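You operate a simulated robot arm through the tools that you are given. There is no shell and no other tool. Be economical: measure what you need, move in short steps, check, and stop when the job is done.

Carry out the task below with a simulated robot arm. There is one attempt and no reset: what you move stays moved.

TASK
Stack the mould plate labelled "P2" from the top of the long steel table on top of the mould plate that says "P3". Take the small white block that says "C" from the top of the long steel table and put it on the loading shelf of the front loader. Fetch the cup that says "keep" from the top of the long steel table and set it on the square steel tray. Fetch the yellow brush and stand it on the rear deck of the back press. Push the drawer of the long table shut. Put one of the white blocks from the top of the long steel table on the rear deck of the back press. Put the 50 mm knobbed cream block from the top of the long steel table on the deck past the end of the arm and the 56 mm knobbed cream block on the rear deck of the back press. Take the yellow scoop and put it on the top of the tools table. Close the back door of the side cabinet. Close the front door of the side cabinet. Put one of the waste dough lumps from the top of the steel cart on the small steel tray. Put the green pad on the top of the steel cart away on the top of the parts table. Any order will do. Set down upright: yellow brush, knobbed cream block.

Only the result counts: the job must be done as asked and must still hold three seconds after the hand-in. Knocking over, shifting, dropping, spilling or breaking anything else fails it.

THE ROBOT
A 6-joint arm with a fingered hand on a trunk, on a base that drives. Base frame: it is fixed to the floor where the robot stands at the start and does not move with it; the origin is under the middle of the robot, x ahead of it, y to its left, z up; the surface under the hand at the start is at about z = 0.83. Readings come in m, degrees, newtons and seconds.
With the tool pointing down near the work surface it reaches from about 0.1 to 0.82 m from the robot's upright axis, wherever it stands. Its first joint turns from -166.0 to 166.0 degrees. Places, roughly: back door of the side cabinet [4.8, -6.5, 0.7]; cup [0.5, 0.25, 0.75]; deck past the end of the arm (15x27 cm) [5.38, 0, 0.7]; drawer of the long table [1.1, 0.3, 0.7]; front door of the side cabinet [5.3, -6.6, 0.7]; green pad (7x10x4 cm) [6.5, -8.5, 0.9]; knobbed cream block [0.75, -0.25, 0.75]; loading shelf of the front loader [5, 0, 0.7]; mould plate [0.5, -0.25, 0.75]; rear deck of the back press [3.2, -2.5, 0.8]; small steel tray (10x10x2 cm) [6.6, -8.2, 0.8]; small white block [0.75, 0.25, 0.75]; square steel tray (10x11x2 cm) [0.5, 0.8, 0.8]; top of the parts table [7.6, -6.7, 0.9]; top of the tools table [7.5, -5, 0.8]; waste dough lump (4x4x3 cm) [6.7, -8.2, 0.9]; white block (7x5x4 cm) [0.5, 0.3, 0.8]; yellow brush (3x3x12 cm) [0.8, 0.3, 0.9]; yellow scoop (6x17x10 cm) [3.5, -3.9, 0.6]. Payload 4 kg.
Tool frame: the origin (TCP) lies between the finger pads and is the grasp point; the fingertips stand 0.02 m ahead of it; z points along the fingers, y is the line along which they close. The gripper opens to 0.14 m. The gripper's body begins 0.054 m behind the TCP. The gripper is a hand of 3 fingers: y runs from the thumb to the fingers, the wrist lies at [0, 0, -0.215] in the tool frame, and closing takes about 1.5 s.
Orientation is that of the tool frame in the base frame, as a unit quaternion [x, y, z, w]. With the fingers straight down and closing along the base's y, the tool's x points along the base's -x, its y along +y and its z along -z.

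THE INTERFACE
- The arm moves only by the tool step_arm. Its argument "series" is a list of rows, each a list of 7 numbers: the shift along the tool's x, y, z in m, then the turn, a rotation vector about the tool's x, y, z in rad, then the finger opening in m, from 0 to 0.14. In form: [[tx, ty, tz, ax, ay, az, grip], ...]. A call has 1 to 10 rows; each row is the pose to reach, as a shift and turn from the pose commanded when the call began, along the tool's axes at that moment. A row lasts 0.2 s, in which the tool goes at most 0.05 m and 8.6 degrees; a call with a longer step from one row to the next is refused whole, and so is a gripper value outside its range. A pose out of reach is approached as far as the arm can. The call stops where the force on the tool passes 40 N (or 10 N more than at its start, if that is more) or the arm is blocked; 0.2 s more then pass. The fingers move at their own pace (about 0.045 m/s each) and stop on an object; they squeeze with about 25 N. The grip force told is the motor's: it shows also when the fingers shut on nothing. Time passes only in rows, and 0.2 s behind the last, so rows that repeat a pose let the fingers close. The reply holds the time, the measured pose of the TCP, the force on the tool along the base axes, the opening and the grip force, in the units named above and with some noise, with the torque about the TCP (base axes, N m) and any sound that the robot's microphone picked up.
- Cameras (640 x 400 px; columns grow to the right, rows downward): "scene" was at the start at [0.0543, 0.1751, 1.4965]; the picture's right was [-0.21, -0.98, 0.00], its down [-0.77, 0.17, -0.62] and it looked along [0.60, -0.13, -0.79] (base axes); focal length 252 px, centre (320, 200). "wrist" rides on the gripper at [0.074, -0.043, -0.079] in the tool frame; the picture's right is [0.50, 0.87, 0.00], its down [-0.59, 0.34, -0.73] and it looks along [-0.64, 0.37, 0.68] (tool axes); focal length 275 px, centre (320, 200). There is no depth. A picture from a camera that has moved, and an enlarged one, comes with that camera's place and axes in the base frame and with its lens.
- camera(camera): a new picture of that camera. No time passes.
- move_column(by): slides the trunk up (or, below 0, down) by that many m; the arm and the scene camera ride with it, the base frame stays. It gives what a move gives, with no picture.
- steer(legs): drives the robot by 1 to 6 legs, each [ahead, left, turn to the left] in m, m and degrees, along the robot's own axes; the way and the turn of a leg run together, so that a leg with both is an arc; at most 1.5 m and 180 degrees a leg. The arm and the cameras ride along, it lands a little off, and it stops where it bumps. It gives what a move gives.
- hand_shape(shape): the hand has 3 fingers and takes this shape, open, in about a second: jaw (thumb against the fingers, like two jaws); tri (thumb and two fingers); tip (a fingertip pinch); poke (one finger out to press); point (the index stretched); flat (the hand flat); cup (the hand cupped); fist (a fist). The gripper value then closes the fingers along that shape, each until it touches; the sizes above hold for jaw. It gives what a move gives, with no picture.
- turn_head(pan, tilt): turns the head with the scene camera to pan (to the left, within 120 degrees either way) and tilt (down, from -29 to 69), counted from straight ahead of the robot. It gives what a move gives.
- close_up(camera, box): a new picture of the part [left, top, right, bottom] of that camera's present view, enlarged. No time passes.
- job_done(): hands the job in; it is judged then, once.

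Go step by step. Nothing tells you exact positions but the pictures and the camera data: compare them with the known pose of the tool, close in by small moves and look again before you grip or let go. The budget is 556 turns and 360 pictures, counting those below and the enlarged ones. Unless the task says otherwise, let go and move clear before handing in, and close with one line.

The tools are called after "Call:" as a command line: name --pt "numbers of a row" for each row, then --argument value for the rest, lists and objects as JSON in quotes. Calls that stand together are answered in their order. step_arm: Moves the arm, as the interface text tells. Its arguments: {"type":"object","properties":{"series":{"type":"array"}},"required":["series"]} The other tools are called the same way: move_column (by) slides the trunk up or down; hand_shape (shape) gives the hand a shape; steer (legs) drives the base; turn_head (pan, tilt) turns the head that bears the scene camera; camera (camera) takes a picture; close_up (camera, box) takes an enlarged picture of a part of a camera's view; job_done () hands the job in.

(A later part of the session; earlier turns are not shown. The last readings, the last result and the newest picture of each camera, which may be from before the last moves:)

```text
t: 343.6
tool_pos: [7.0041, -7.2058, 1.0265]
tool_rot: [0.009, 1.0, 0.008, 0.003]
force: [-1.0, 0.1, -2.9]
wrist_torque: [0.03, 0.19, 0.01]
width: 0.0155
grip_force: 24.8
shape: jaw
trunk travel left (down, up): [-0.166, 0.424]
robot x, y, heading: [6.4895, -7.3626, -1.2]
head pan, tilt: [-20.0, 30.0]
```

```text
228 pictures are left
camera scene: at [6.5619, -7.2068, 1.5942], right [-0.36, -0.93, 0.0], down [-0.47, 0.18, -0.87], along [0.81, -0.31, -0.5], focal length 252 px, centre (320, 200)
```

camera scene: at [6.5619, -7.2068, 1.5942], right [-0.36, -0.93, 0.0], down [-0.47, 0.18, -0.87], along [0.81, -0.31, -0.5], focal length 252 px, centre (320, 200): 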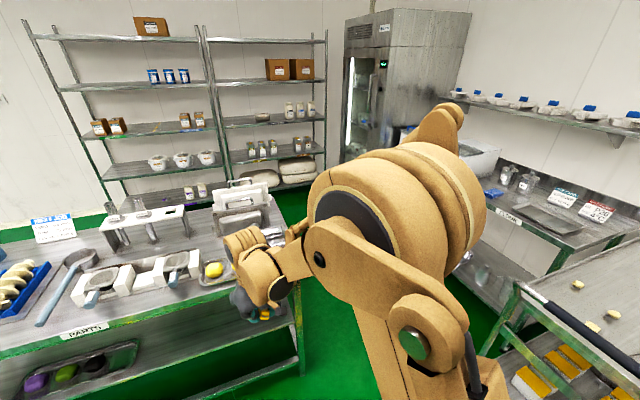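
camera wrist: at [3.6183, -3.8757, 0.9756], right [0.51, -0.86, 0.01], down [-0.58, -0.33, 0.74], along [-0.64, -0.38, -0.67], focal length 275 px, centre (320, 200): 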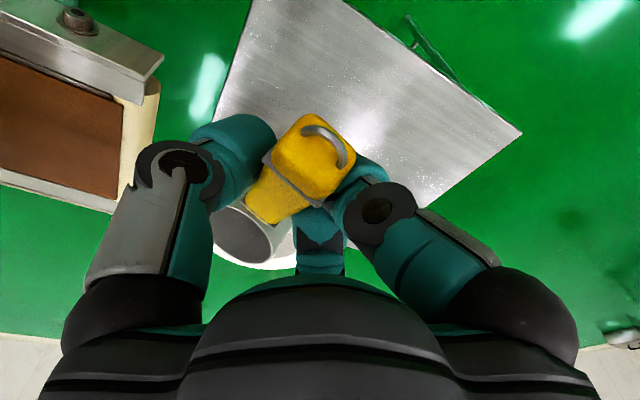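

The tools table is at about x 7.2–7.85, y −5.6…−4.4. I strafe north (x≈6.3) to it, clear of the stool.

Call:
steer --legs '[[-0.22, 0, 1.2], [0, 1.2, 0], [0, 1.15, 0]]'

Call:
turn_head --pan 0 --tilt 40

Call:
camera --camera "scene"

```text
t: 356.5
tool_pos: [6.7534, -4.8161, 1.0267]
tool_rot: [-0.015, 1.0, 0.007, 0.004]
force: [-0.8, 0.6, -2.0]
wrist_torque: [0.0, 0.17, -0.04]
width: 0.0157
grip_force: 25.6
shape: jaw
trunk travel left (down, up): [-0.166, 0.424]
robot x, y, heading: [6.2507, -4.9978, 1.6]
head pan, tilt: [-20.0, 30.0]
```

```text
t: 357.3
tool_pos: [6.7531, -4.817, 1.0264]
tool_rot: [-0.015, 1.0, 0.007, 0.004]
force: [-0.3, -0.9, -2.9]
wrist_torque: [0.01, 0.22, 0.0]
width: 0.0155
grip_force: 25.0
shape: jaw
trunk travel left (down, up): [-0.166, 0.424]
robot x, y, heading: [6.2528, -4.999, 1.7]
head pan, tilt: [0.0, 40.0]
```

```text
227 pictures are left
camera scene: at [6.3112, -4.8059, 1.5788], right [0.02, -1.0, 0.0], down [-0.64, -0.02, -0.77], along [0.77, 0.02, -0.64], focal length 252 px, centre (320, 200)
```

scene: 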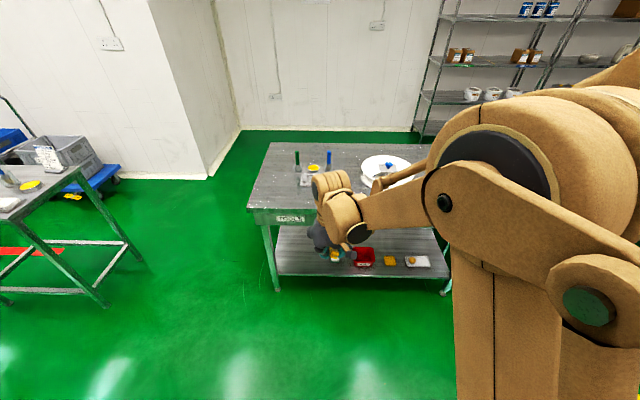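

Call:
close_up --camera "scene" --box '[240, 130, 440, 230]'

Call:
camera --camera "wrist"

```text
3.20 times, centred on (340, 180) of scene
camera zoom: at [6.3112, -4.8059, 1.5788], right [0.02, -1.0, 0.0], down [-0.64, -0.02, -0.77], along [0.77, 0.02, -0.64], focal length 807 px, centre (256, 264)
```

zoom: 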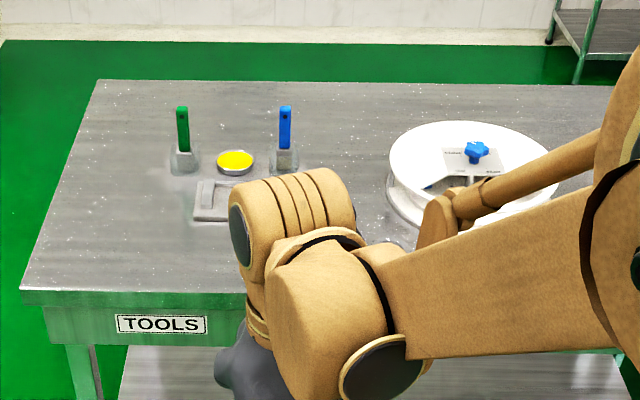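

```text
225 pictures are left
camera wrist: at [6.6809, -4.8626, 1.105], right [-0.53, 0.85, 0.01], down [0.57, 0.35, 0.74], along [0.63, 0.4, -0.67], focal length 275 px, centre (320, 200)
```

wrist: 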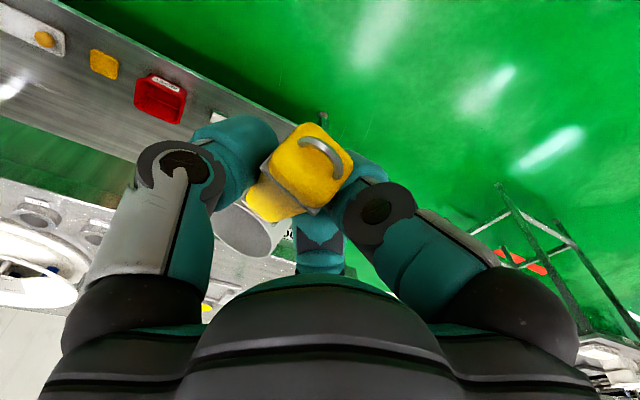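

Free area is the front-left of the table around (7.32,-4.56). I drive closer.

Call:
steer --legs '[[0.33, 0.2, -1.7]]'

Call:
camera --camera "scene"

Call:
camera --camera "wrist"

```text
t: 359.8
tool_pos: [7.0929, -4.6205, 1.0269]
tool_rot: [-0.004, 1.0, 0.007, 0.002]
force: [0.0, 0.4, -3.1]
wrist_torque: [0.0, 0.2, -0.03]
width: 0.0156
grip_force: 25.6
shape: jaw
trunk travel left (down, up): [-0.166, 0.424]
robot x, y, heading: [6.5874, -4.7913, 0.2]
head pan, tilt: [0.0, 40.0]
```

```text
224 pictures are left
camera scene: at [6.6515, -4.6009, 1.5787], right [0.0, -1.0, 0.0], down [-0.64, 0.0, -0.77], along [0.77, 0.0, -0.64], focal length 252 px, centre (320, 200)
```

scene: 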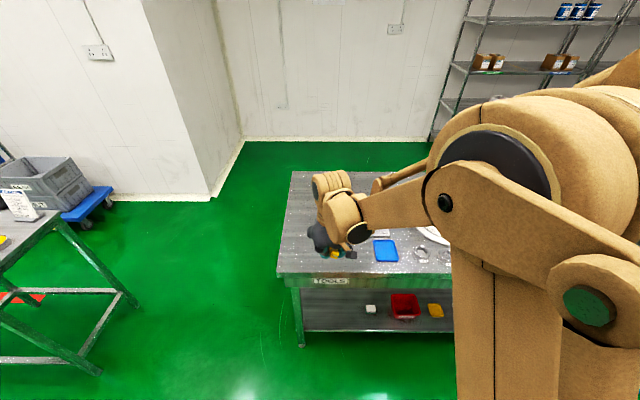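

```text
223 pictures are left
camera wrist: at [7.0197, -4.6653, 1.1047], right [-0.51, 0.86, 0.01], down [0.58, 0.33, 0.74], along [0.64, 0.38, -0.67], focal length 275 px, centre (320, 200)
```

wrist: 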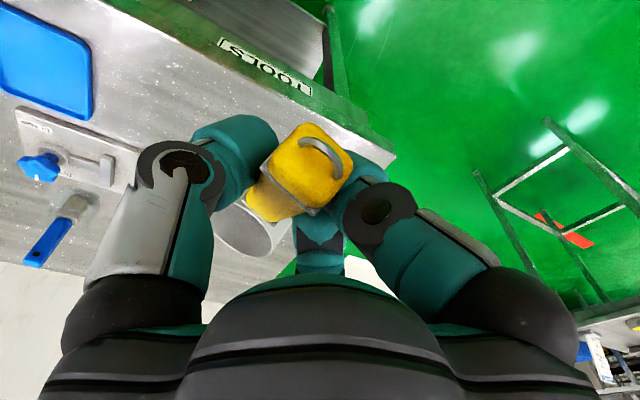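

Call:
step_arm --pt "-0.045 0.008 0 0 0 0 0" --pt "-0.09 0.016 0 0 0 0 0" --pt "-0.135 0.024 0 0 0 0 0" --pt "-0.18 0.032 0 0 0 0 0" --pt "-0.215 0.04 0.02 0 0 0 0" --pt "-0.215 0.04 0.05 0 0 0 0"

Call:
camera --camera "wrist"

Call:
close_up --camera "scene" --box '[270, 150, 430, 290]'

```text
t: 361.2
tool_pos: [7.3052, -4.5767, 0.9808]
tool_rot: [-0.005, 1.0, 0.007, 0.003]
force: [0.1, -1.0, -2.9]
wrist_torque: [0.0, 0.18, 0.01]
width: 0.0154
grip_force: 24.7
shape: jaw
trunk travel left (down, up): [-0.166, 0.424]
robot x, y, heading: [6.5859, -4.793, 0.3]
head pan, tilt: [0.0, 40.0]
```

```text
222 pictures are left
camera wrist: at [7.233, -4.6214, 1.0589], right [-0.51, 0.86, 0.01], down [0.58, 0.33, 0.74], along [0.64, 0.38, -0.67], focal length 275 px, centre (320, 200)
```

wrist: 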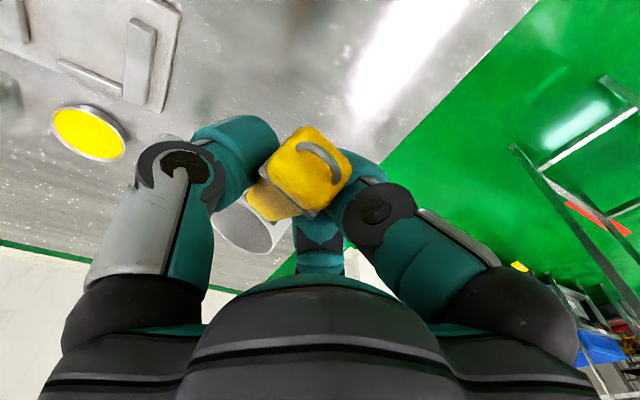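

```text
2.86 times, centred on (350, 220) of scene
camera zoom: at [6.651, -4.6013, 1.5788], right [0.0, -1.0, 0.0], down [-0.64, 0.0, -0.77], along [0.77, 0.0, -0.64], focal length 720 px, centre (234, 143)
```

zoom: 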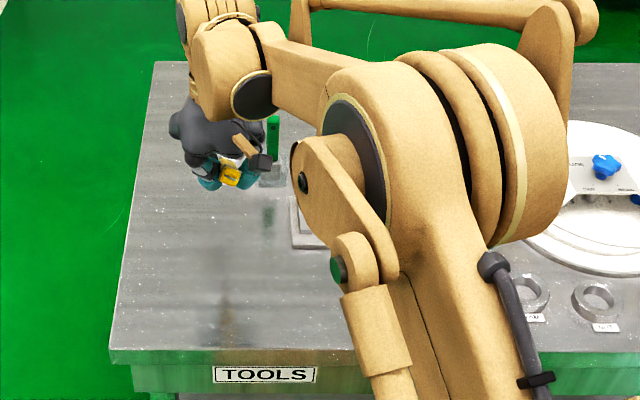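

I shift away from the green brush (back 4 cm, 3 cm left) and lower in steps.

Call:
step_arm --pt "0.04 0.03 0.0 0 0 0 0" --pt "0.04 0.03 0.03 0 0 0 0" --pt "0.04 0.03 0.05 0 0 0 0"

Call:
close_up --camera "scene" --box '[280, 170, 360, 240]'

Call:
camera --camera "wrist"

```text
t: 362.0
tool_pos: [7.2687, -4.5472, 0.9298]
tool_rot: [-0.005, 1.0, 0.007, 0.003]
force: [0.1, 1.0, -3.1]
wrist_torque: [0.02, 0.18, 0.01]
width: 0.0154
grip_force: 25.0
shape: jaw
trunk travel left (down, up): [-0.166, 0.424]
robot x, y, heading: [6.5858, -4.7977, 0.2]
head pan, tilt: [0.0, 40.0]
```

```text
5.71 times, centred on (320, 205) of scene
camera zoom: at [6.6509, -4.6011, 1.5788], right [0.0, -1.0, 0.0], down [-0.64, 0.0, -0.77], along [0.77, 0.0, -0.64], focal length 1441 px, centre (320, 171)
```

zoom: 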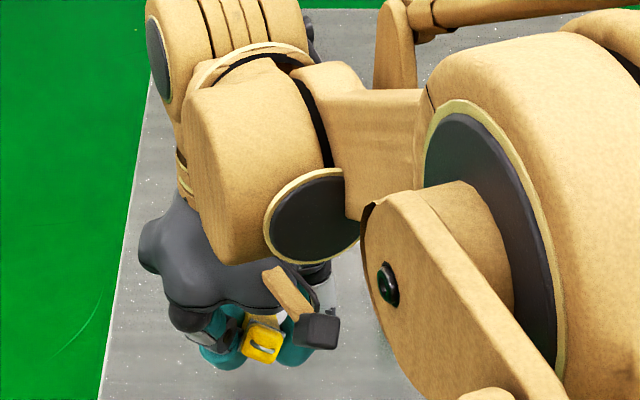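

```text
219 pictures are left
camera wrist: at [7.195, -4.5917, 1.0078], right [-0.51, 0.86, 0.01], down [0.58, 0.33, 0.74], along [0.64, 0.38, -0.67], focal length 275 px, centre (320, 200)
```

wrist: 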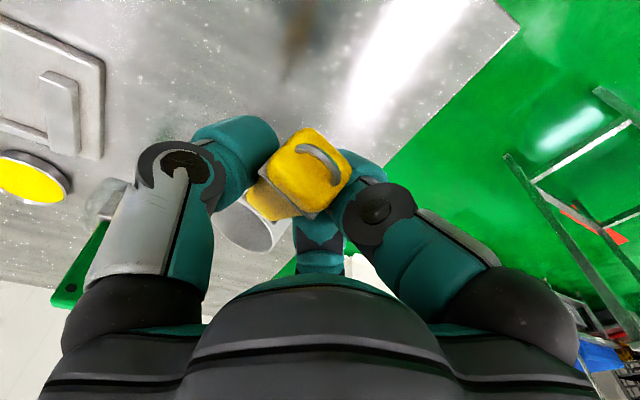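

Call:
step_arm --pt "0 0 0.008 0 0 0 0" --pt "0 0 0.016 0 0 0 0" --pt "0 0 0.024 0 0 0 0"

Call:
step_arm --pt "0 0 0.005 0 0 0 0" --pt "0 0 0.01 0 0 0 0" --pt "0 0 0.015 0 0 0 0"

Call:
camera --camera "wrist"

```text
t: 362.8
tool_pos: [7.2666, -4.5476, 0.9047]
tool_rot: [-0.004, 1.0, 0.007, 0.003]
force: [-1.2, -0.4, -2.5]
wrist_torque: [0.02, 0.17, -0.01]
width: 0.0152
grip_force: 24.9
shape: jaw
trunk travel left (down, up): [-0.166, 0.424]
robot x, y, heading: [6.5851, -4.7902, 0.4]
head pan, tilt: [0.0, 40.0]
```

```text
t: 363.6
tool_pos: [7.268, -4.5484, 0.8904]
tool_rot: [-0.005, 1.0, 0.007, 0.003]
force: [-1.7, -0.5, 0.0]
wrist_torque: [-0.07, 0.02, 0.02]
width: 0.0156
grip_force: 25.0
shape: jaw
trunk travel left (down, up): [-0.166, 0.424]
robot x, y, heading: [6.5849, -4.7932, 0.4]
head pan, tilt: [0.0, 40.0]
```

```text
218 pictures are left
camera wrist: at [7.1944, -4.5931, 0.9685], right [-0.51, 0.86, 0.01], down [0.58, 0.33, 0.74], along [0.64, 0.38, -0.67], focal length 275 px, centre (320, 200)
```

wrist: 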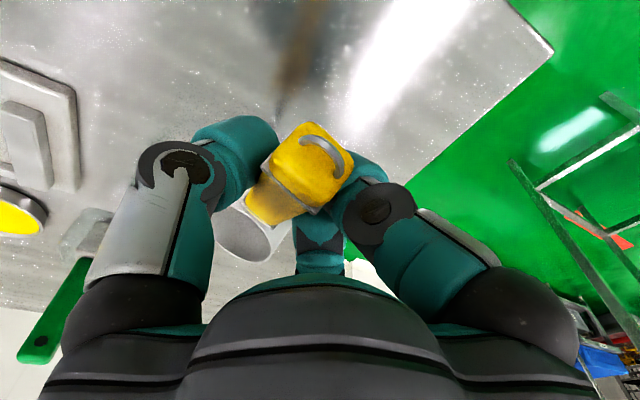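

The cup touches the table. I lower on so that the scoop swings back level in the grip.

Call:
step_arm --pt "0.001 0 0.004 0 0 0 0" --pt "0.002 0 0.008 0 0 0 0" --pt "0.003 0 0.012 0 0 0 0" --pt "0.004 0 0.016 0 0 0 0"

Call:
camera --camera "wrist"

```text
t: 364.6
tool_pos: [7.264, -4.5467, 0.8741]
tool_rot: [-0.004, 1.0, 0.007, 0.003]
force: [-2.0, -0.2, 3.5]
wrist_torque: [-0.11, -0.2, -0.06]
width: 0.0159
grip_force: 24.7
shape: jaw
trunk travel left (down, up): [-0.166, 0.424]
robot x, y, heading: [6.5823, -4.7898, 0.1]
head pan, tilt: [0.0, 40.0]
```

```text
217 pictures are left
camera wrist: at [7.1904, -4.5919, 0.9515], right [-0.51, 0.86, 0.01], down [0.58, 0.33, 0.74], along [0.64, 0.38, -0.67], focal length 275 px, centre (320, 200)
```

wrist: 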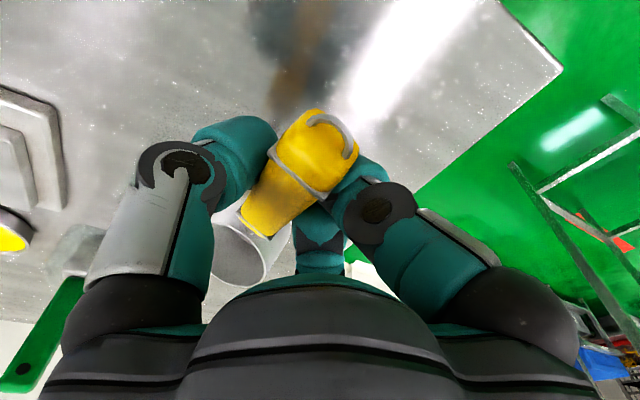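

Call:
step_arm --pt "0.001 0 0.004 0 0 0 0" --pt "0.002 0 0.008 0 0 0 0" --pt "0.003 0 0.011 0 0 0 0"

Call:
camera --camera "wrist"

```text
t: 365.4
tool_pos: [7.2604, -4.5472, 0.8621]
tool_rot: [-0.005, 1.0, 0.006, 0.004]
force: [-2.2, 0.6, 3.7]
wrist_torque: [-0.08, -0.31, 0.0]
width: 0.0158
grip_force: 25.1
shape: jaw
trunk travel left (down, up): [-0.166, 0.424]
robot x, y, heading: [6.586, -4.7964, 0.5]
head pan, tilt: [0.0, 40.0]
```

```text
216 pictures are left
camera wrist: at [7.1875, -4.5916, 0.9406], right [-0.51, 0.86, 0.01], down [0.58, 0.33, 0.74], along [0.64, 0.38, -0.67], focal length 275 px, centre (320, 200)
```

wrist: 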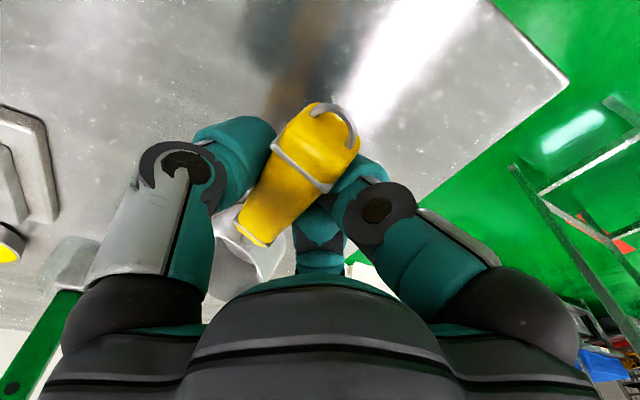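

Call:
step_arm --pt "0.0005 0 0.002 0 0 0 0" --pt "0.001 0 0.004 0 0 0 0"

```text
t: 366.0
tool_pos: [7.2597, -4.5465, 0.8587]
tool_rot: [-0.004, 1.0, 0.007, 0.003]
force: [-2.5, 0.6, 3.4]
wrist_torque: [-0.13, -0.33, 0.01]
width: 0.0159
grip_force: 24.7
shape: jaw
trunk travel left (down, up): [-0.166, 0.424]
robot x, y, heading: [6.5881, -4.793, 0.3]
head pan, tilt: [0.0, 40.0]
```

Now I release and rise.

Call:
step_arm --pt "0 0 0 0 0 0 0.03" --pt "0 0 0 0 0 0 0.06" --pt "0 0 0 0 0 0 0.07" --pt "0 0 0 0 0 0 0.07" --pt "0 0 -0.03 0 0 0 0.07" --pt "0 0 -0.07 0 0 0 0.07" --pt "0 0 -0.115 0 0 0 0.07" --pt "0 0 -0.16 0 0 0 0.07" --pt "0.04 0 -0.18 0 0 0 0.07" --pt "0.085 0 -0.2 0 0 0 0.07"

Call:
camera --camera "wrist"

Call:
camera --camera "scene"

```text
t: 368.2
tool_pos: [7.1727, -4.5507, 1.0583]
tool_rot: [-0.004, 1.0, 0.007, 0.004]
force: [0.4, -0.4, 0.7]
wrist_torque: [0.03, -0.01, 0.0]
width: 0.0694
grip_force: 0.0
shape: jaw
trunk travel left (down, up): [-0.166, 0.424]
robot x, y, heading: [6.5845, -4.7923, 0.2]
head pan, tilt: [0.0, 40.0]
```

```text
215 pictures are left
camera wrist: at [7.0994, -4.595, 1.137], right [-0.51, 0.86, 0.01], down [0.58, 0.33, 0.74], along [0.64, 0.38, -0.67], focal length 275 px, centre (320, 200)
```

wrist: 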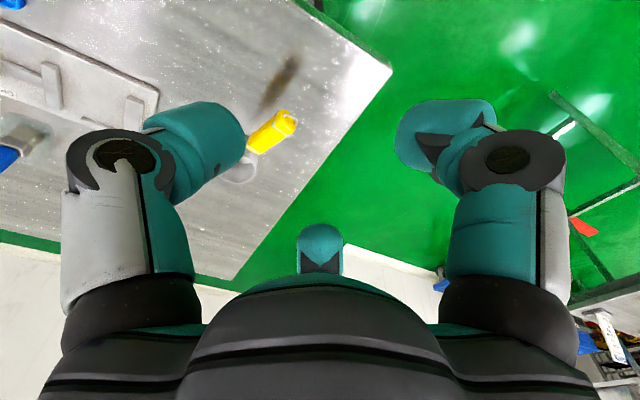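

```text
214 pictures are left
camera scene: at [6.6489, -4.6018, 1.579], right [0.0, -1.0, 0.0], down [-0.64, 0.0, -0.77], along [0.77, 0.0, -0.64], focal length 252 px, centre (320, 200)
```

scene: 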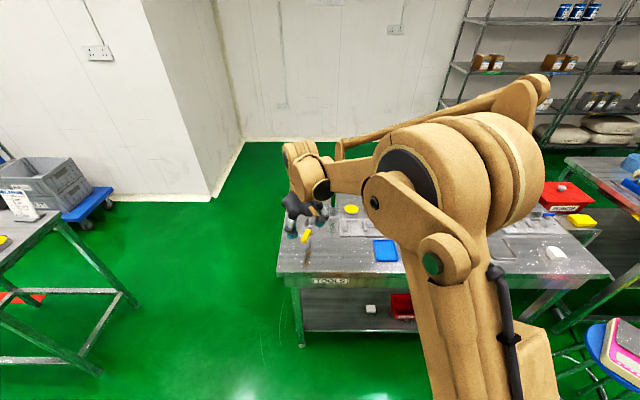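

The scoop rests well on the tools table. I retract and go to the steel cart for the pad and dough.

Call:
step_arm --pt "0.04 -0.01 -0.02 0 0 0 0.09" --pt "0.08 -0.03 -0.04 0 0 0 0.09" --pt "0.12 -0.05 -0.05 0 0 0 0.09" --pt "0.16 -0.07 -0.05 0 0 0 0.09"

Call:
steer --legs '[[-0.3, 0, 0], [0, -1.2, 0], [0, -1.15, 0], [0, 0, -90]]'

Call:
turn_head --pan 20 --tilt 35

Call:
camera --camera "scene"

```text
t: 369.2
tool_pos: [7.0097, -4.6229, 1.1064]
tool_rot: [-0.004, 1.0, 0.007, 0.004]
force: [-0.2, 0.1, -0.4]
wrist_torque: [0.01, 0.04, 0.03]
width: 0.0898
grip_force: 0.1
shape: jaw
trunk travel left (down, up): [-0.166, 0.424]
robot x, y, heading: [6.584, -4.7902, 0.3]
head pan, tilt: [0.0, 40.0]
```

```text
t: 386.1
tool_pos: [6.4455, -7.5402, 1.1066]
tool_rot: [0.73, 0.684, 0.002, 0.008]
force: [0.1, -0.1, -0.7]
wrist_torque: [0.01, -0.01, 0.02]
width: 0.0895
grip_force: 0.1
shape: jaw
trunk travel left (down, up): [-0.166, 0.424]
robot x, y, heading: [6.3058, -7.1028, -94.2]
head pan, tilt: [0.0, 40.0]
```

```text
t: 386.9
tool_pos: [6.445, -7.539, 1.1073]
tool_rot: [0.729, 0.685, 0.002, 0.008]
force: [0.1, 0.1, 0.1]
wrist_torque: [0.01, 0.01, 0.0]
width: 0.0894
grip_force: 0.2
shape: jaw
trunk travel left (down, up): [-0.166, 0.424]
robot x, y, heading: [6.3075, -7.102, -94.1]
head pan, tilt: [20.0, 35.0]
```

```text
213 pictures are left
camera scene: at [6.5226, -7.1787, 1.5864], right [-0.96, -0.28, 0.0], down [-0.16, 0.55, -0.82], along [0.23, -0.79, -0.57], focal length 252 px, centre (320, 200)
```

scene: 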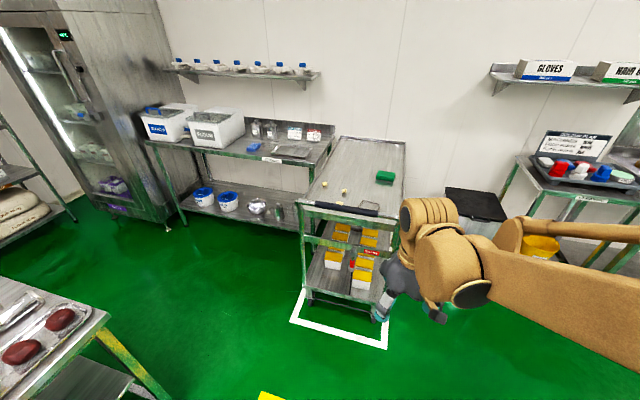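

Call:
close_up --camera "scene" --box '[290, 130, 420, 250]'

```text
3.33 times, centred on (355, 190) of scene
camera zoom: at [6.5226, -7.1787, 1.5864], right [-0.96, -0.28, 0.0], down [-0.16, 0.55, -0.82], along [0.23, -0.79, -0.57], focal length 840 px, centre (203, 233)
```

zoom: 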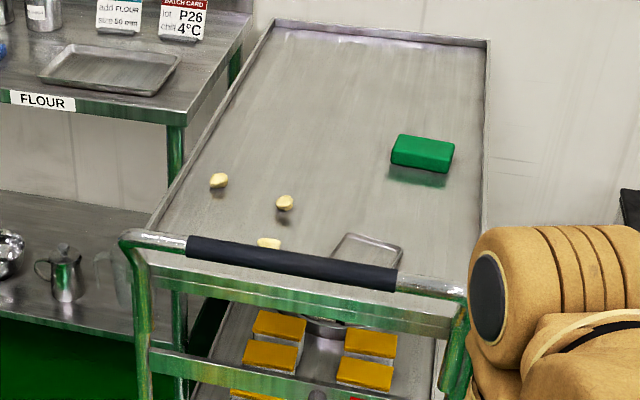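

Cart top: tray ≈(6.57,-8.23), dough lumps, pad ≈(6.515,-8.51). I drive up to the cart's handle end.

Call:
steer --legs '[[0.45, 0.32, 4]]'

Call:
turn_head --pan 5 --tilt 50

Call:
camera --camera "scene"

Call:
camera --camera "wrist"

```text
t: 390.1
tool_pos: [6.7671, -7.9912, 1.1066]
tool_rot: [0.712, 0.703, 0.003, 0.007]
force: [0.5, 0.0, 0.1]
wrist_torque: [0.03, 0.0, 0.0]
width: 0.0895
grip_force: 0.0
shape: jaw
trunk travel left (down, up): [-0.166, 0.424]
robot x, y, heading: [6.6076, -7.564, -90.9]
head pan, tilt: [20.0, 35.0]
```

```text
t: 390.9
tool_pos: [6.7678, -7.9899, 1.1071]
tool_rot: [0.711, 0.703, 0.002, 0.008]
force: [0.0, 0.6, 0.3]
wrist_torque: [0.01, -0.03, 0.04]
width: 0.0893
grip_force: 0.1
shape: jaw
trunk travel left (down, up): [-0.166, 0.424]
robot x, y, heading: [6.6077, -7.5629, -91.0]
head pan, tilt: [5.0, 50.0]
```

```text
211 pictures are left
camera scene: at [6.8033, -7.6202, 1.5647], right [-1.0, -0.07, 0.0], down [-0.05, 0.76, -0.64], along [0.05, -0.64, -0.77], focal length 252 px, centre (320, 200)
```

scene: 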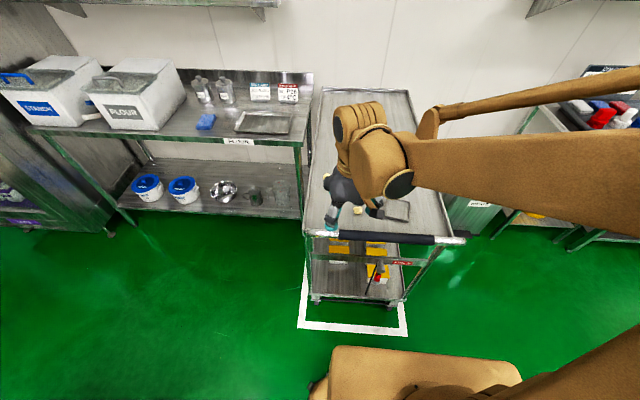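

```text
210 pictures are left
camera wrist: at [6.726, -7.9149, 1.1848], right [0.87, 0.49, 0.01], down [0.32, -0.59, 0.74], along [0.37, -0.65, -0.67], focal length 275 px, centre (320, 200)
```

wrist: 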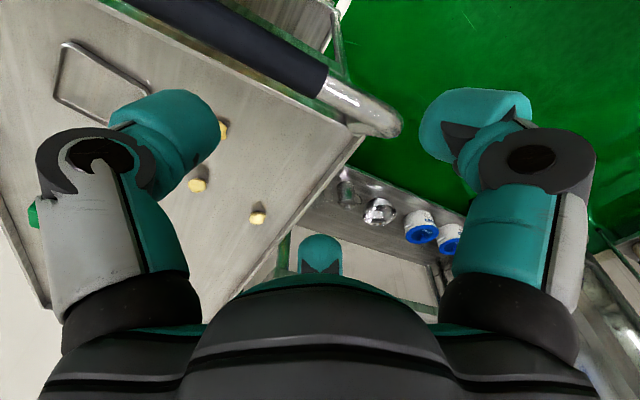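

I take the middle dough lump (≈(6.711,-8.295)). I move above it.

Call:
step_arm --pt "-0.045 -0.008 0 0 0 0 0.075" --pt "-0.09 -0.016 0 0 0 0 0.075" --pt "-0.135 -0.024 0 0 0 0 0.075" --pt "-0.18 -0.032 0 0 0 0 0.075" --pt "-0.225 -0.04 0 0 0 0 0.075" --pt "-0.27 -0.048 0 0 0 0 0.075" --pt "-0.305 -0.052 0.02 0 0 0 0.075" --pt "-0.305 -0.052 0.065 0 0 0 0.075" --pt "-0.305 -0.052 0.11 0 0 0 0.075" --pt "-0.305 -0.052 0.14 0 0 0 0.075"

Call:
camera --camera "wrist"

Call:
close_up --camera "scene" --box '[300, 80, 460, 250]'

```text
t: 393.1
tool_pos: [6.7156, -8.2955, 0.9656]
tool_rot: [0.711, 0.703, 0.002, 0.007]
force: [0.4, 0.1, -0.6]
wrist_torque: [0.01, -0.02, -0.01]
width: 0.0756
grip_force: 0.0
shape: jaw
trunk travel left (down, up): [-0.166, 0.424]
robot x, y, heading: [6.6055, -7.5633, -91.0]
head pan, tilt: [5.0, 50.0]
```

```text
209 pictures are left
camera wrist: at [6.674, -8.22, 1.0441], right [0.87, 0.49, 0.01], down [0.32, -0.59, 0.74], along [0.37, -0.65, -0.67], focal length 275 px, centre (320, 200)
```

wrist: 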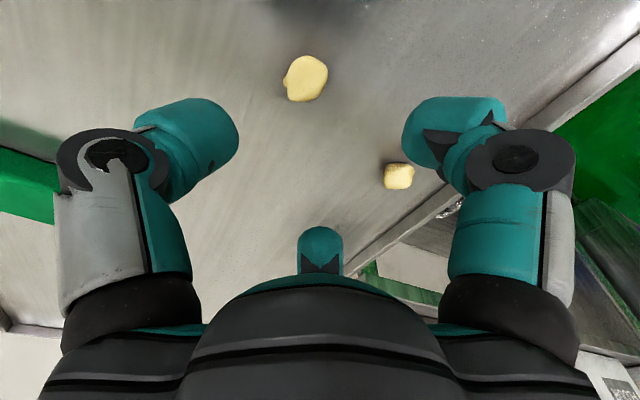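

```text
2.35 times, centred on (380, 165) of scene
camera zoom: at [6.8032, -7.6207, 1.5646], right [-1.0, -0.07, 0.0], down [-0.05, 0.76, -0.64], along [0.05, -0.64, -0.77], focal length 593 px, centre (179, 282)
```

zoom: 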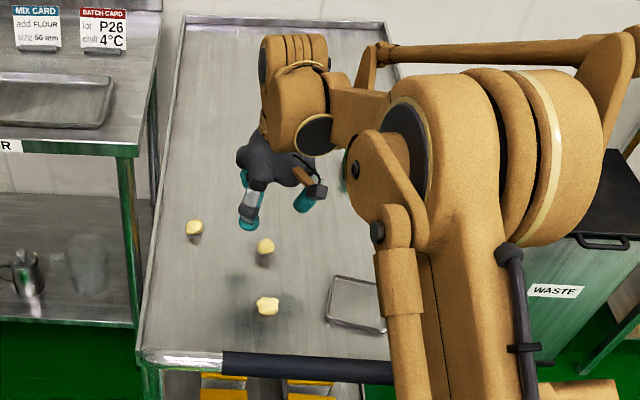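

Call:
step_arm --pt "-0.005 -0.007 0.03 0 0 0 0.075" --pt "-0.005 -0.007 0.07 0 0 0 0.075"

Call:
camera --camera "wrist"

Call:
close_up --camera "scene" --box '[320, 120, 400, 220]'

```text
t: 393.7
tool_pos: [6.7097, -8.3016, 0.8972]
tool_rot: [0.711, 0.703, 0.003, 0.008]
force: [0.1, -0.3, -0.4]
wrist_torque: [0.0, -0.03, -0.03]
width: 0.0754
grip_force: 0.1
shape: jaw
trunk travel left (down, up): [-0.166, 0.424]
robot x, y, heading: [6.6098, -7.5631, -90.8]
head pan, tilt: [5.0, 50.0]
```

```text
207 pictures are left
camera wrist: at [6.6674, -8.2267, 0.975], right [0.87, 0.49, 0.01], down [0.32, -0.59, 0.74], along [0.37, -0.64, -0.67], focal length 275 px, centre (320, 200)
```

wrist: 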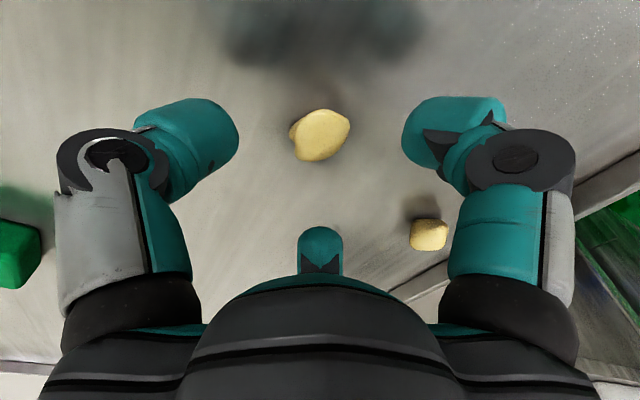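

```text
4.00 times, centred on (360, 170) of scene
camera zoom: at [6.8033, -7.621, 1.5646], right [-1.0, -0.07, 0.0], down [-0.05, 0.76, -0.64], along [0.05, -0.64, -0.77], focal length 1008 px, centre (160, 320)
```

zoom: 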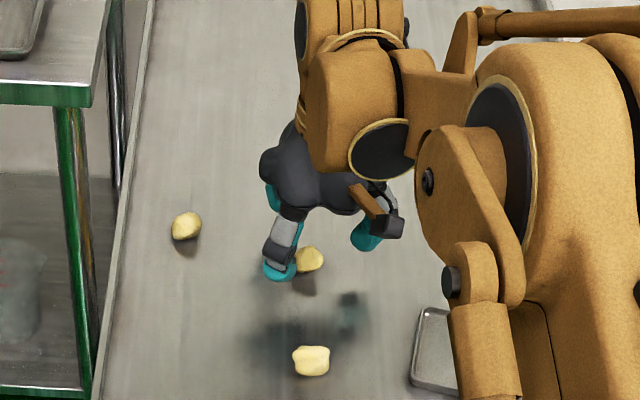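

Dough is centred. I lower to z≈0.862 and grip gently.

Call:
step_arm --pt "0 0 0.018 0 0 0 0.075" --pt "0 0 0.034 0 0 0 0.075" --pt "0 0 0.034 0 0 0 0.04" --pt "0 0 0.034 0 0 0 0.02" --pt "0 0 0.034 0 0 0 0.0" --pt "0 0 0.034 0 0 0 0.0" --pt "0 0 0.034 0 0 0 0.0"

Call:
camera --camera "wrist"

```text
t: 395.3
tool_pos: [6.7075, -8.3017, 0.8641]
tool_rot: [0.712, 0.702, 0.002, 0.008]
force: [0.3, 0.3, 0.8]
wrist_torque: [-0.02, -0.02, 0.01]
width: 0.0217
grip_force: 25.0
shape: jaw
trunk travel left (down, up): [-0.166, 0.424]
robot x, y, heading: [6.6044, -7.5604, -90.7]
head pan, tilt: [5.0, 50.0]
```

```text
205 pictures are left
camera wrist: at [6.6659, -8.2262, 0.9423], right [0.87, 0.49, 0.01], down [0.32, -0.59, 0.74], along [0.37, -0.65, -0.67], focal length 275 px, centre (320, 200)
```

wrist: 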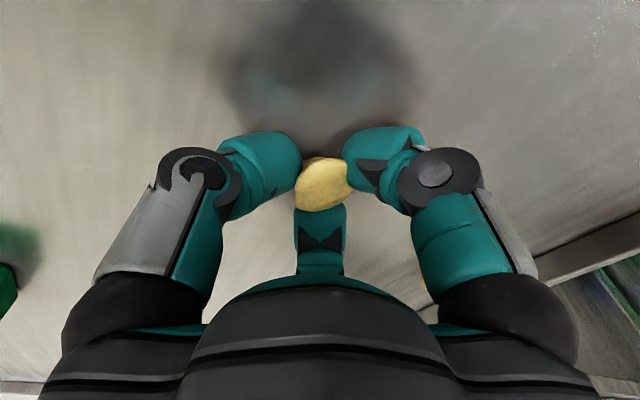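

Held. I lift and move it over the small tray (≈(6.568,-8.205)).

Call:
step_arm --pt "0 0 -0.04 0 0 0 0" --pt "0 0 -0.075 0 0 0 0" --pt "0.032 -0.035 -0.075 0 0 0 0" --pt "0.064 -0.07 -0.075 0 0 0 0" --pt "0.09 -0.105 -0.075 0 0 0 0" --pt "0.097 -0.14 -0.075 0 0 0 0" --pt "0.097 -0.141 -0.075 0 0 0 0"

Call:
camera --camera "wrist"

Call:
close_up --camera "scene" --box '[320, 130, 440, 250]'

```text
t: 396.9
tool_pos: [6.5682, -8.2021, 0.9361]
tool_rot: [0.712, 0.703, 0.003, 0.007]
force: [0.4, -1.4, 0.1]
wrist_torque: [0.04, -0.01, 0.03]
width: 0.0219
grip_force: 25.2
shape: jaw
trunk travel left (down, up): [-0.166, 0.424]
robot x, y, heading: [6.6092, -7.5585, -90.9]
head pan, tilt: [5.0, 50.0]
```

```text
204 pictures are left
camera wrist: at [6.5261, -8.1261, 1.0139], right [0.87, 0.49, 0.01], down [0.32, -0.59, 0.74], along [0.37, -0.65, -0.67], focal length 275 px, centre (320, 200)
```

wrist: 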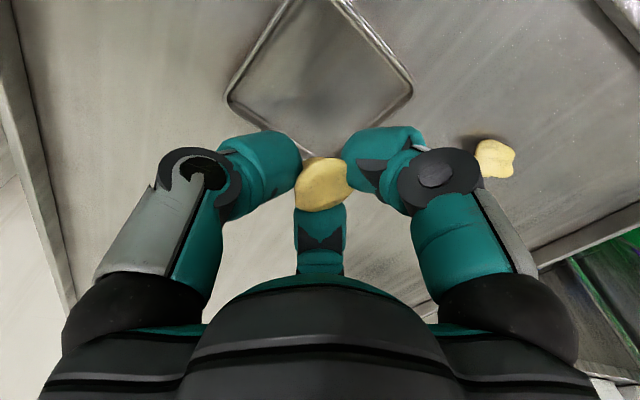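

```text
3.33 times, centred on (380, 190) of scene
camera zoom: at [6.8032, -7.6203, 1.5647], right [-1.0, -0.07, 0.0], down [-0.05, 0.76, -0.64], along [0.05, -0.64, -0.77], focal length 840 px, centre (120, 233)
```

zoom: 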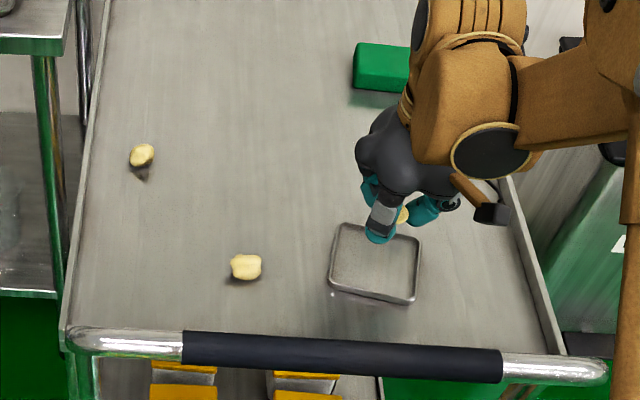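

Aligned over the tray. I lower to near the tray floor.

Call:
step_arm --pt "0 0 0.03 0 0 0 0" --pt "0 0 0.055 0 0 0 0" --pt "0 0 0.06 0 0 0 0" --pt "0 0 0.063 0 0 0 0"

Call:
close_up --camera "scene" --box '[360, 170, 420, 220]'

```text
t: 397.9
tool_pos: [6.5684, -8.2013, 0.8731]
tool_rot: [0.712, 0.703, 0.003, 0.007]
force: [1.0, 0.5, 0.7]
wrist_torque: [-0.04, -0.02, -0.01]
width: 0.0222
grip_force: 24.6
shape: jaw
trunk travel left (down, up): [-0.166, 0.424]
robot x, y, heading: [6.6097, -7.5617, -91.0]
head pan, tilt: [5.0, 50.0]
```

```text
8.00 times, centred on (390, 195) of scene
camera zoom: at [6.8031, -7.6204, 1.5647], right [-1.0, -0.07, 0.0], down [-0.05, 0.76, -0.64], along [0.05, -0.64, -0.77], focal length 2017 px, centre (-240, 240)
```

zoom: 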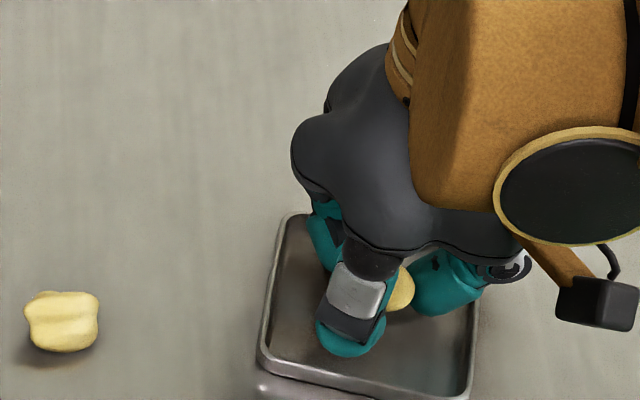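

Call:
step_arm --pt "0 0 0.002 0 0 0 0" --pt "0 0 0.003 0 0 0 0" --pt "0 0 0.004 0 0 0 0"

```text
t: 398.7
tool_pos: [6.5682, -8.2024, 0.8687]
tool_rot: [0.711, 0.703, 0.003, 0.008]
force: [0.5, -1.1, 0.5]
wrist_torque: [-0.01, -0.02, 0.0]
width: 0.0221
grip_force: 24.7
shape: jaw
trunk travel left (down, up): [-0.166, 0.424]
robot x, y, heading: [6.6093, -7.5604, -90.9]
head pan, tilt: [5.0, 50.0]
```

Call:
step_arm --pt "0 0 0.001 0 0 0 0" --pt "0 0 0.002 0 0 0 0" --pt "0 0 0.002 0 0 0 0.0"

```text
t: 399.5
tool_pos: [6.57, -8.2021, 0.8679]
tool_rot: [0.712, 0.703, 0.003, 0.007]
force: [-0.2, 0.5, -0.4]
wrist_torque: [-0.02, -0.01, 0.01]
width: 0.022
grip_force: 25.1
shape: jaw
trunk travel left (down, up): [-0.166, 0.424]
robot x, y, heading: [6.6065, -7.5637, -90.7]
head pan, tilt: [5.0, 50.0]
```

Within 2 mm of the floor. I open slightly, lift, and check.

Call:
step_arm --pt "0 0 0.001 0 0 0 0.035" --pt "0 0 0.001 0 0 0 0.045" --pt "0 0 0.001 0 0 0 0.045" --pt "0 0 -0.03 0 0 0 0.05" --pt "0 0 -0.07 0 0 0 0.09" --pt "0 0 -0.115 0 0 0 0.09" --pt "0 0 -0.16 0 0 0 0.09" --pt "0 0 -0.2 0 0 0 0.09"

Call:
close_up --camera "scene" --box '[320, 130, 440, 250]'

```text
t: 401.3
tool_pos: [6.5688, -8.2022, 1.0683]
tool_rot: [0.711, 0.703, 0.003, 0.007]
force: [-0.4, 0.5, -0.5]
wrist_torque: [-0.04, 0.02, 0.0]
width: 0.0897
grip_force: 0.1
shape: jaw
trunk travel left (down, up): [-0.166, 0.424]
robot x, y, heading: [6.6027, -7.5624, -91.0]
head pan, tilt: [5.0, 50.0]
```

```text
3.33 times, centred on (380, 190) of scene
camera zoom: at [6.803, -7.6197, 1.5647], right [-1.0, -0.07, 0.0], down [-0.05, 0.76, -0.64], along [0.05, -0.64, -0.77], focal length 840 px, centre (120, 233)
```

zoom: 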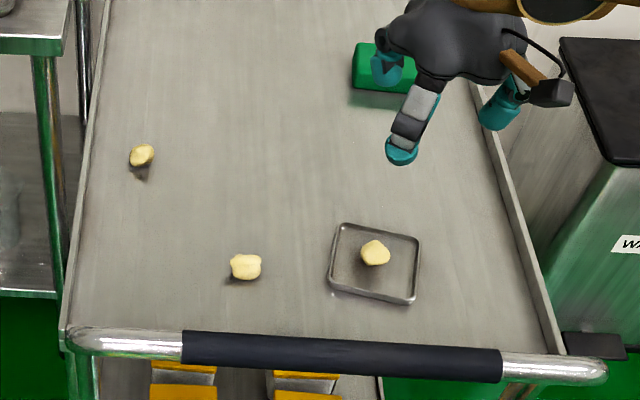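

Dough is in the tray. Now the pad at about (6.53,-8.49): I advance 0.15 m to reach it.

Call:
steer --legs '[[0.15, 0, 0.9]]'

Call:
camera --camera "wrist"

Call:
camera --camera "scene"

```text
t: 402.6
tool_pos: [6.5771, -8.3559, 1.0672]
tool_rot: [0.707, 0.707, 0.003, 0.006]
force: [0.3, 0.4, 0.3]
wrist_torque: [-0.01, -0.01, 0.02]
width: 0.0894
grip_force: 0.0
shape: jaw
trunk travel left (down, up): [-0.166, 0.424]
robot x, y, heading: [6.6022, -7.7113, -90.0]
head pan, tilt: [5.0, 50.0]
```

```text
200 pictures are left
camera wrist: at [6.5343, -8.2802, 1.1454], right [0.86, 0.5, 0.01], down [0.33, -0.58, 0.74], along [0.38, -0.64, -0.67], focal length 275 px, centre (320, 200)
```

wrist: 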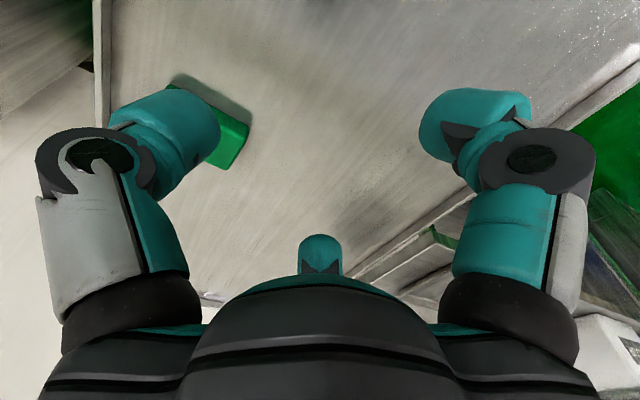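

```text
199 pictures are left
camera scene: at [6.8026, -7.7694, 1.5646], right [-1.0, -0.09, 0.0], down [-0.07, 0.76, -0.64], along [0.05, -0.64, -0.77], focal length 252 px, centre (320, 200)
```

scene: 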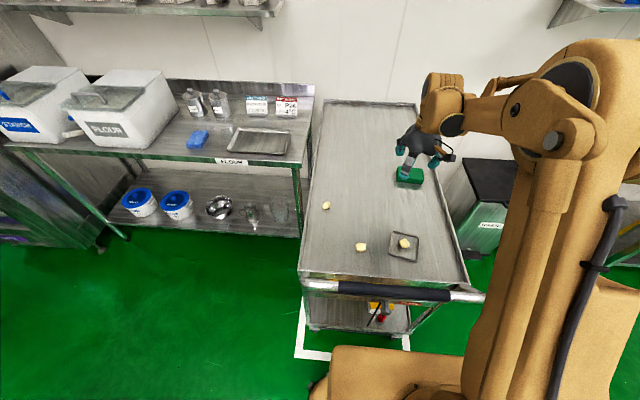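

Call:
step_arm --pt "-0.04 -0.02 0 0 0 0 0.13" --pt "-0.08 -0.04 0 0 0 0 0.13" --pt "-0.12 -0.06 0 0 0 0 0.13" --pt "-0.144 -0.067 0.03 0 0 0 0.13" --pt "-0.144 -0.067 0.075 0 0 0 0.13" --pt "-0.144 -0.067 0.1 0 0 0 0.13"

Call:
camera --camera "wrist"

Call:
close_up --camera "scene" --box '[360, 90, 480, 210]'

```text
t: 404.1
tool_pos: [6.511, -8.497, 0.9657]
tool_rot: [0.707, 0.707, 0.003, 0.007]
force: [0.1, 0.1, 0.2]
wrist_torque: [-0.02, 0.01, 0.0]
width: 0.13
grip_force: 0.0
shape: jaw
trunk travel left (down, up): [-0.166, 0.424]
robot x, y, heading: [6.6039, -7.7124, -90.1]
head pan, tilt: [5.0, 50.0]
```

```text
198 pictures are left
camera wrist: at [6.4684, -8.4225, 1.0446], right [0.86, 0.5, 0.01], down [0.33, -0.58, 0.74], along [0.38, -0.64, -0.67], focal length 275 px, centre (320, 200)
```

wrist: 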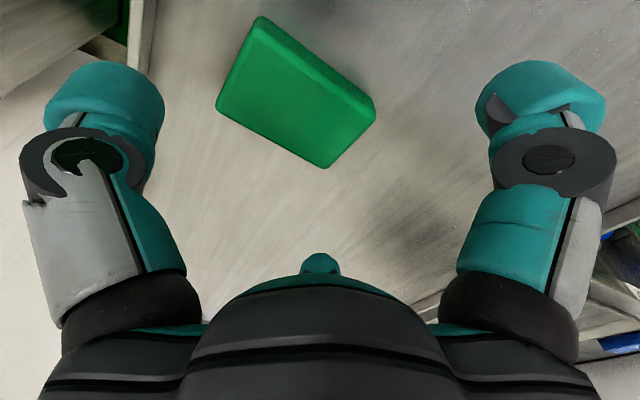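

```text
3.33 times, centred on (420, 150) of scene
camera zoom: at [6.8025, -7.7682, 1.5647], right [-1.0, -0.09, 0.0], down [-0.07, 0.76, -0.64], along [0.05, -0.64, -0.77], focal length 840 px, centre (-13, 367)
```

zoom: 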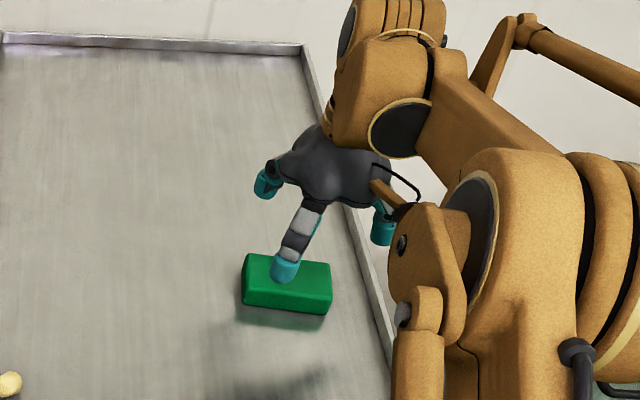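

The thumb would hit the cart's side rim, so I turn the hand 60° to put a finger on the open side, and centre on the pad.

Call:
step_arm --pt "-0.003 -0.004 0 0 0 0.149 0.13" --pt "-0.006 -0.008 0 0 0 0.298 0.13" --pt "-0.009 -0.013 0 0 0 0.447 0.13" --pt "-0.009 -0.013 0 0 0 0.596 0.13" --pt "-0.009 -0.013 0 0 0 0.745 0.13" --pt "-0.009 -0.013 0 0 0 0.894 0.13" --pt "-0.009 -0.013 0 0 0 1.043 0.13"

Call:
camera --camera "wrist"

Call:
close_up --camera "scene" --box '[360, 90, 480, 210]'

```text
t: 405.6
tool_pos: [6.4991, -8.507, 0.967]
tool_rot: [0.965, 0.262, 0.006, 0.005]
force: [0.1, 0.2, -0.3]
wrist_torque: [-0.01, 0.0, 0.0]
width: 0.1298
grip_force: 0.1
shape: jaw
trunk travel left (down, up): [-0.166, 0.424]
robot x, y, heading: [6.6076, -7.7096, -89.9]
head pan, tilt: [5.0, 50.0]
```

```text
196 pictures are left
camera wrist: at [6.5412, -8.4326, 1.0468], right [0.87, -0.5, 0.02], down [-0.35, -0.58, 0.73], along [-0.35, -0.64, -0.68], focal length 275 px, centre (320, 200)
```

wrist: 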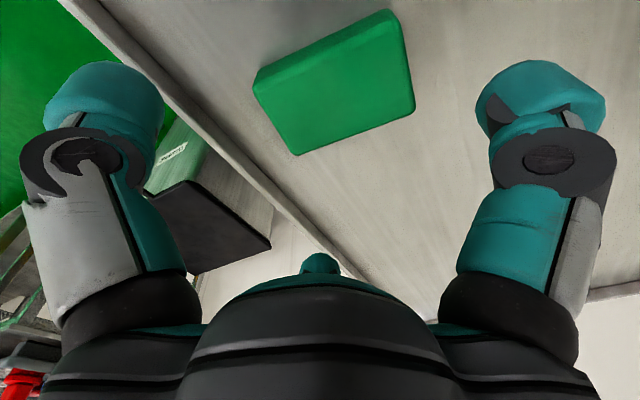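

```text
3.33 times, centred on (420, 150) of scene
camera zoom: at [6.8025, -7.768, 1.5647], right [-1.0, -0.09, 0.0], down [-0.07, 0.76, -0.64], along [0.05, -0.64, -0.77], focal length 840 px, centre (-13, 367)
```

zoom: 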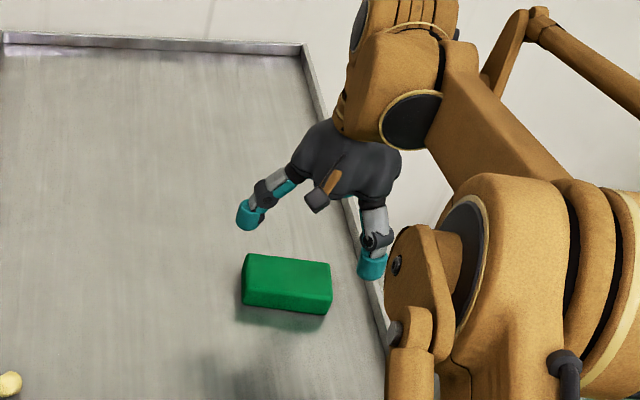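

Call:
step_arm --pt "0.007 0 0.03 0 0 0 0.13" --pt "0.007 0 0.06 0 0 0 0.13"

Call:
camera --camera "wrist"

Call:
close_up --camera "scene" --box '[360, 110, 460, 210]'

```text
t: 406.2
tool_pos: [6.505, -8.5043, 0.9052]
tool_rot: [0.965, 0.262, 0.007, 0.005]
force: [-0.6, 0.3, -0.7]
wrist_torque: [0.01, -0.02, 0.0]
width: 0.13
grip_force: 0.1
shape: jaw
trunk travel left (down, up): [-0.166, 0.424]
robot x, y, heading: [6.6046, -7.7074, -90.2]
head pan, tilt: [5.0, 50.0]
```

```text
194 pictures are left
camera wrist: at [6.5463, -8.4296, 0.9847], right [0.87, -0.49, 0.02], down [-0.35, -0.59, 0.73], along [-0.35, -0.64, -0.68], focal length 275 px, centre (320, 200)
```

wrist: 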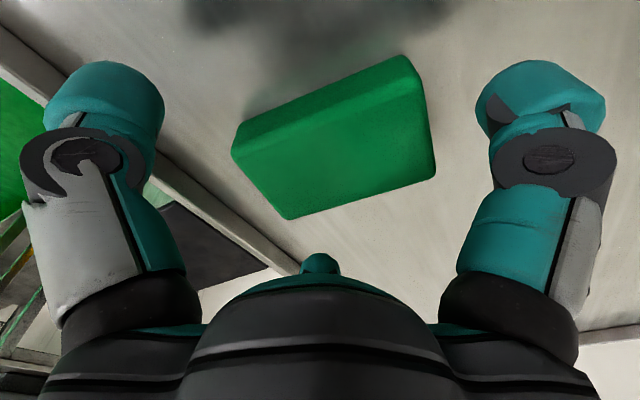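

```text
4.00 times, centred on (410, 160) of scene
camera zoom: at [6.8024, -7.7686, 1.5646], right [-1.0, -0.09, 0.0], down [-0.07, 0.76, -0.64], along [0.05, -0.64, -0.77], focal length 1008 px, centre (-40, 360)
```

zoom: 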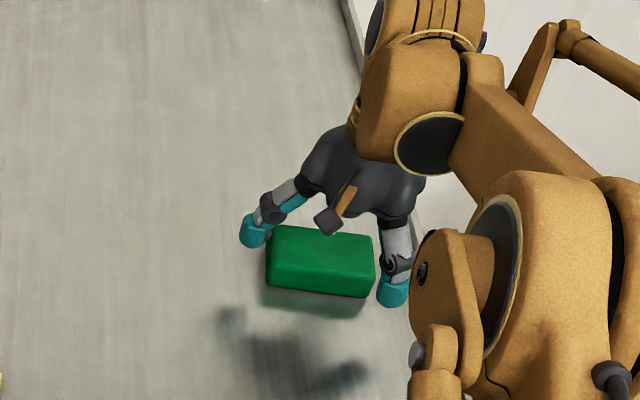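

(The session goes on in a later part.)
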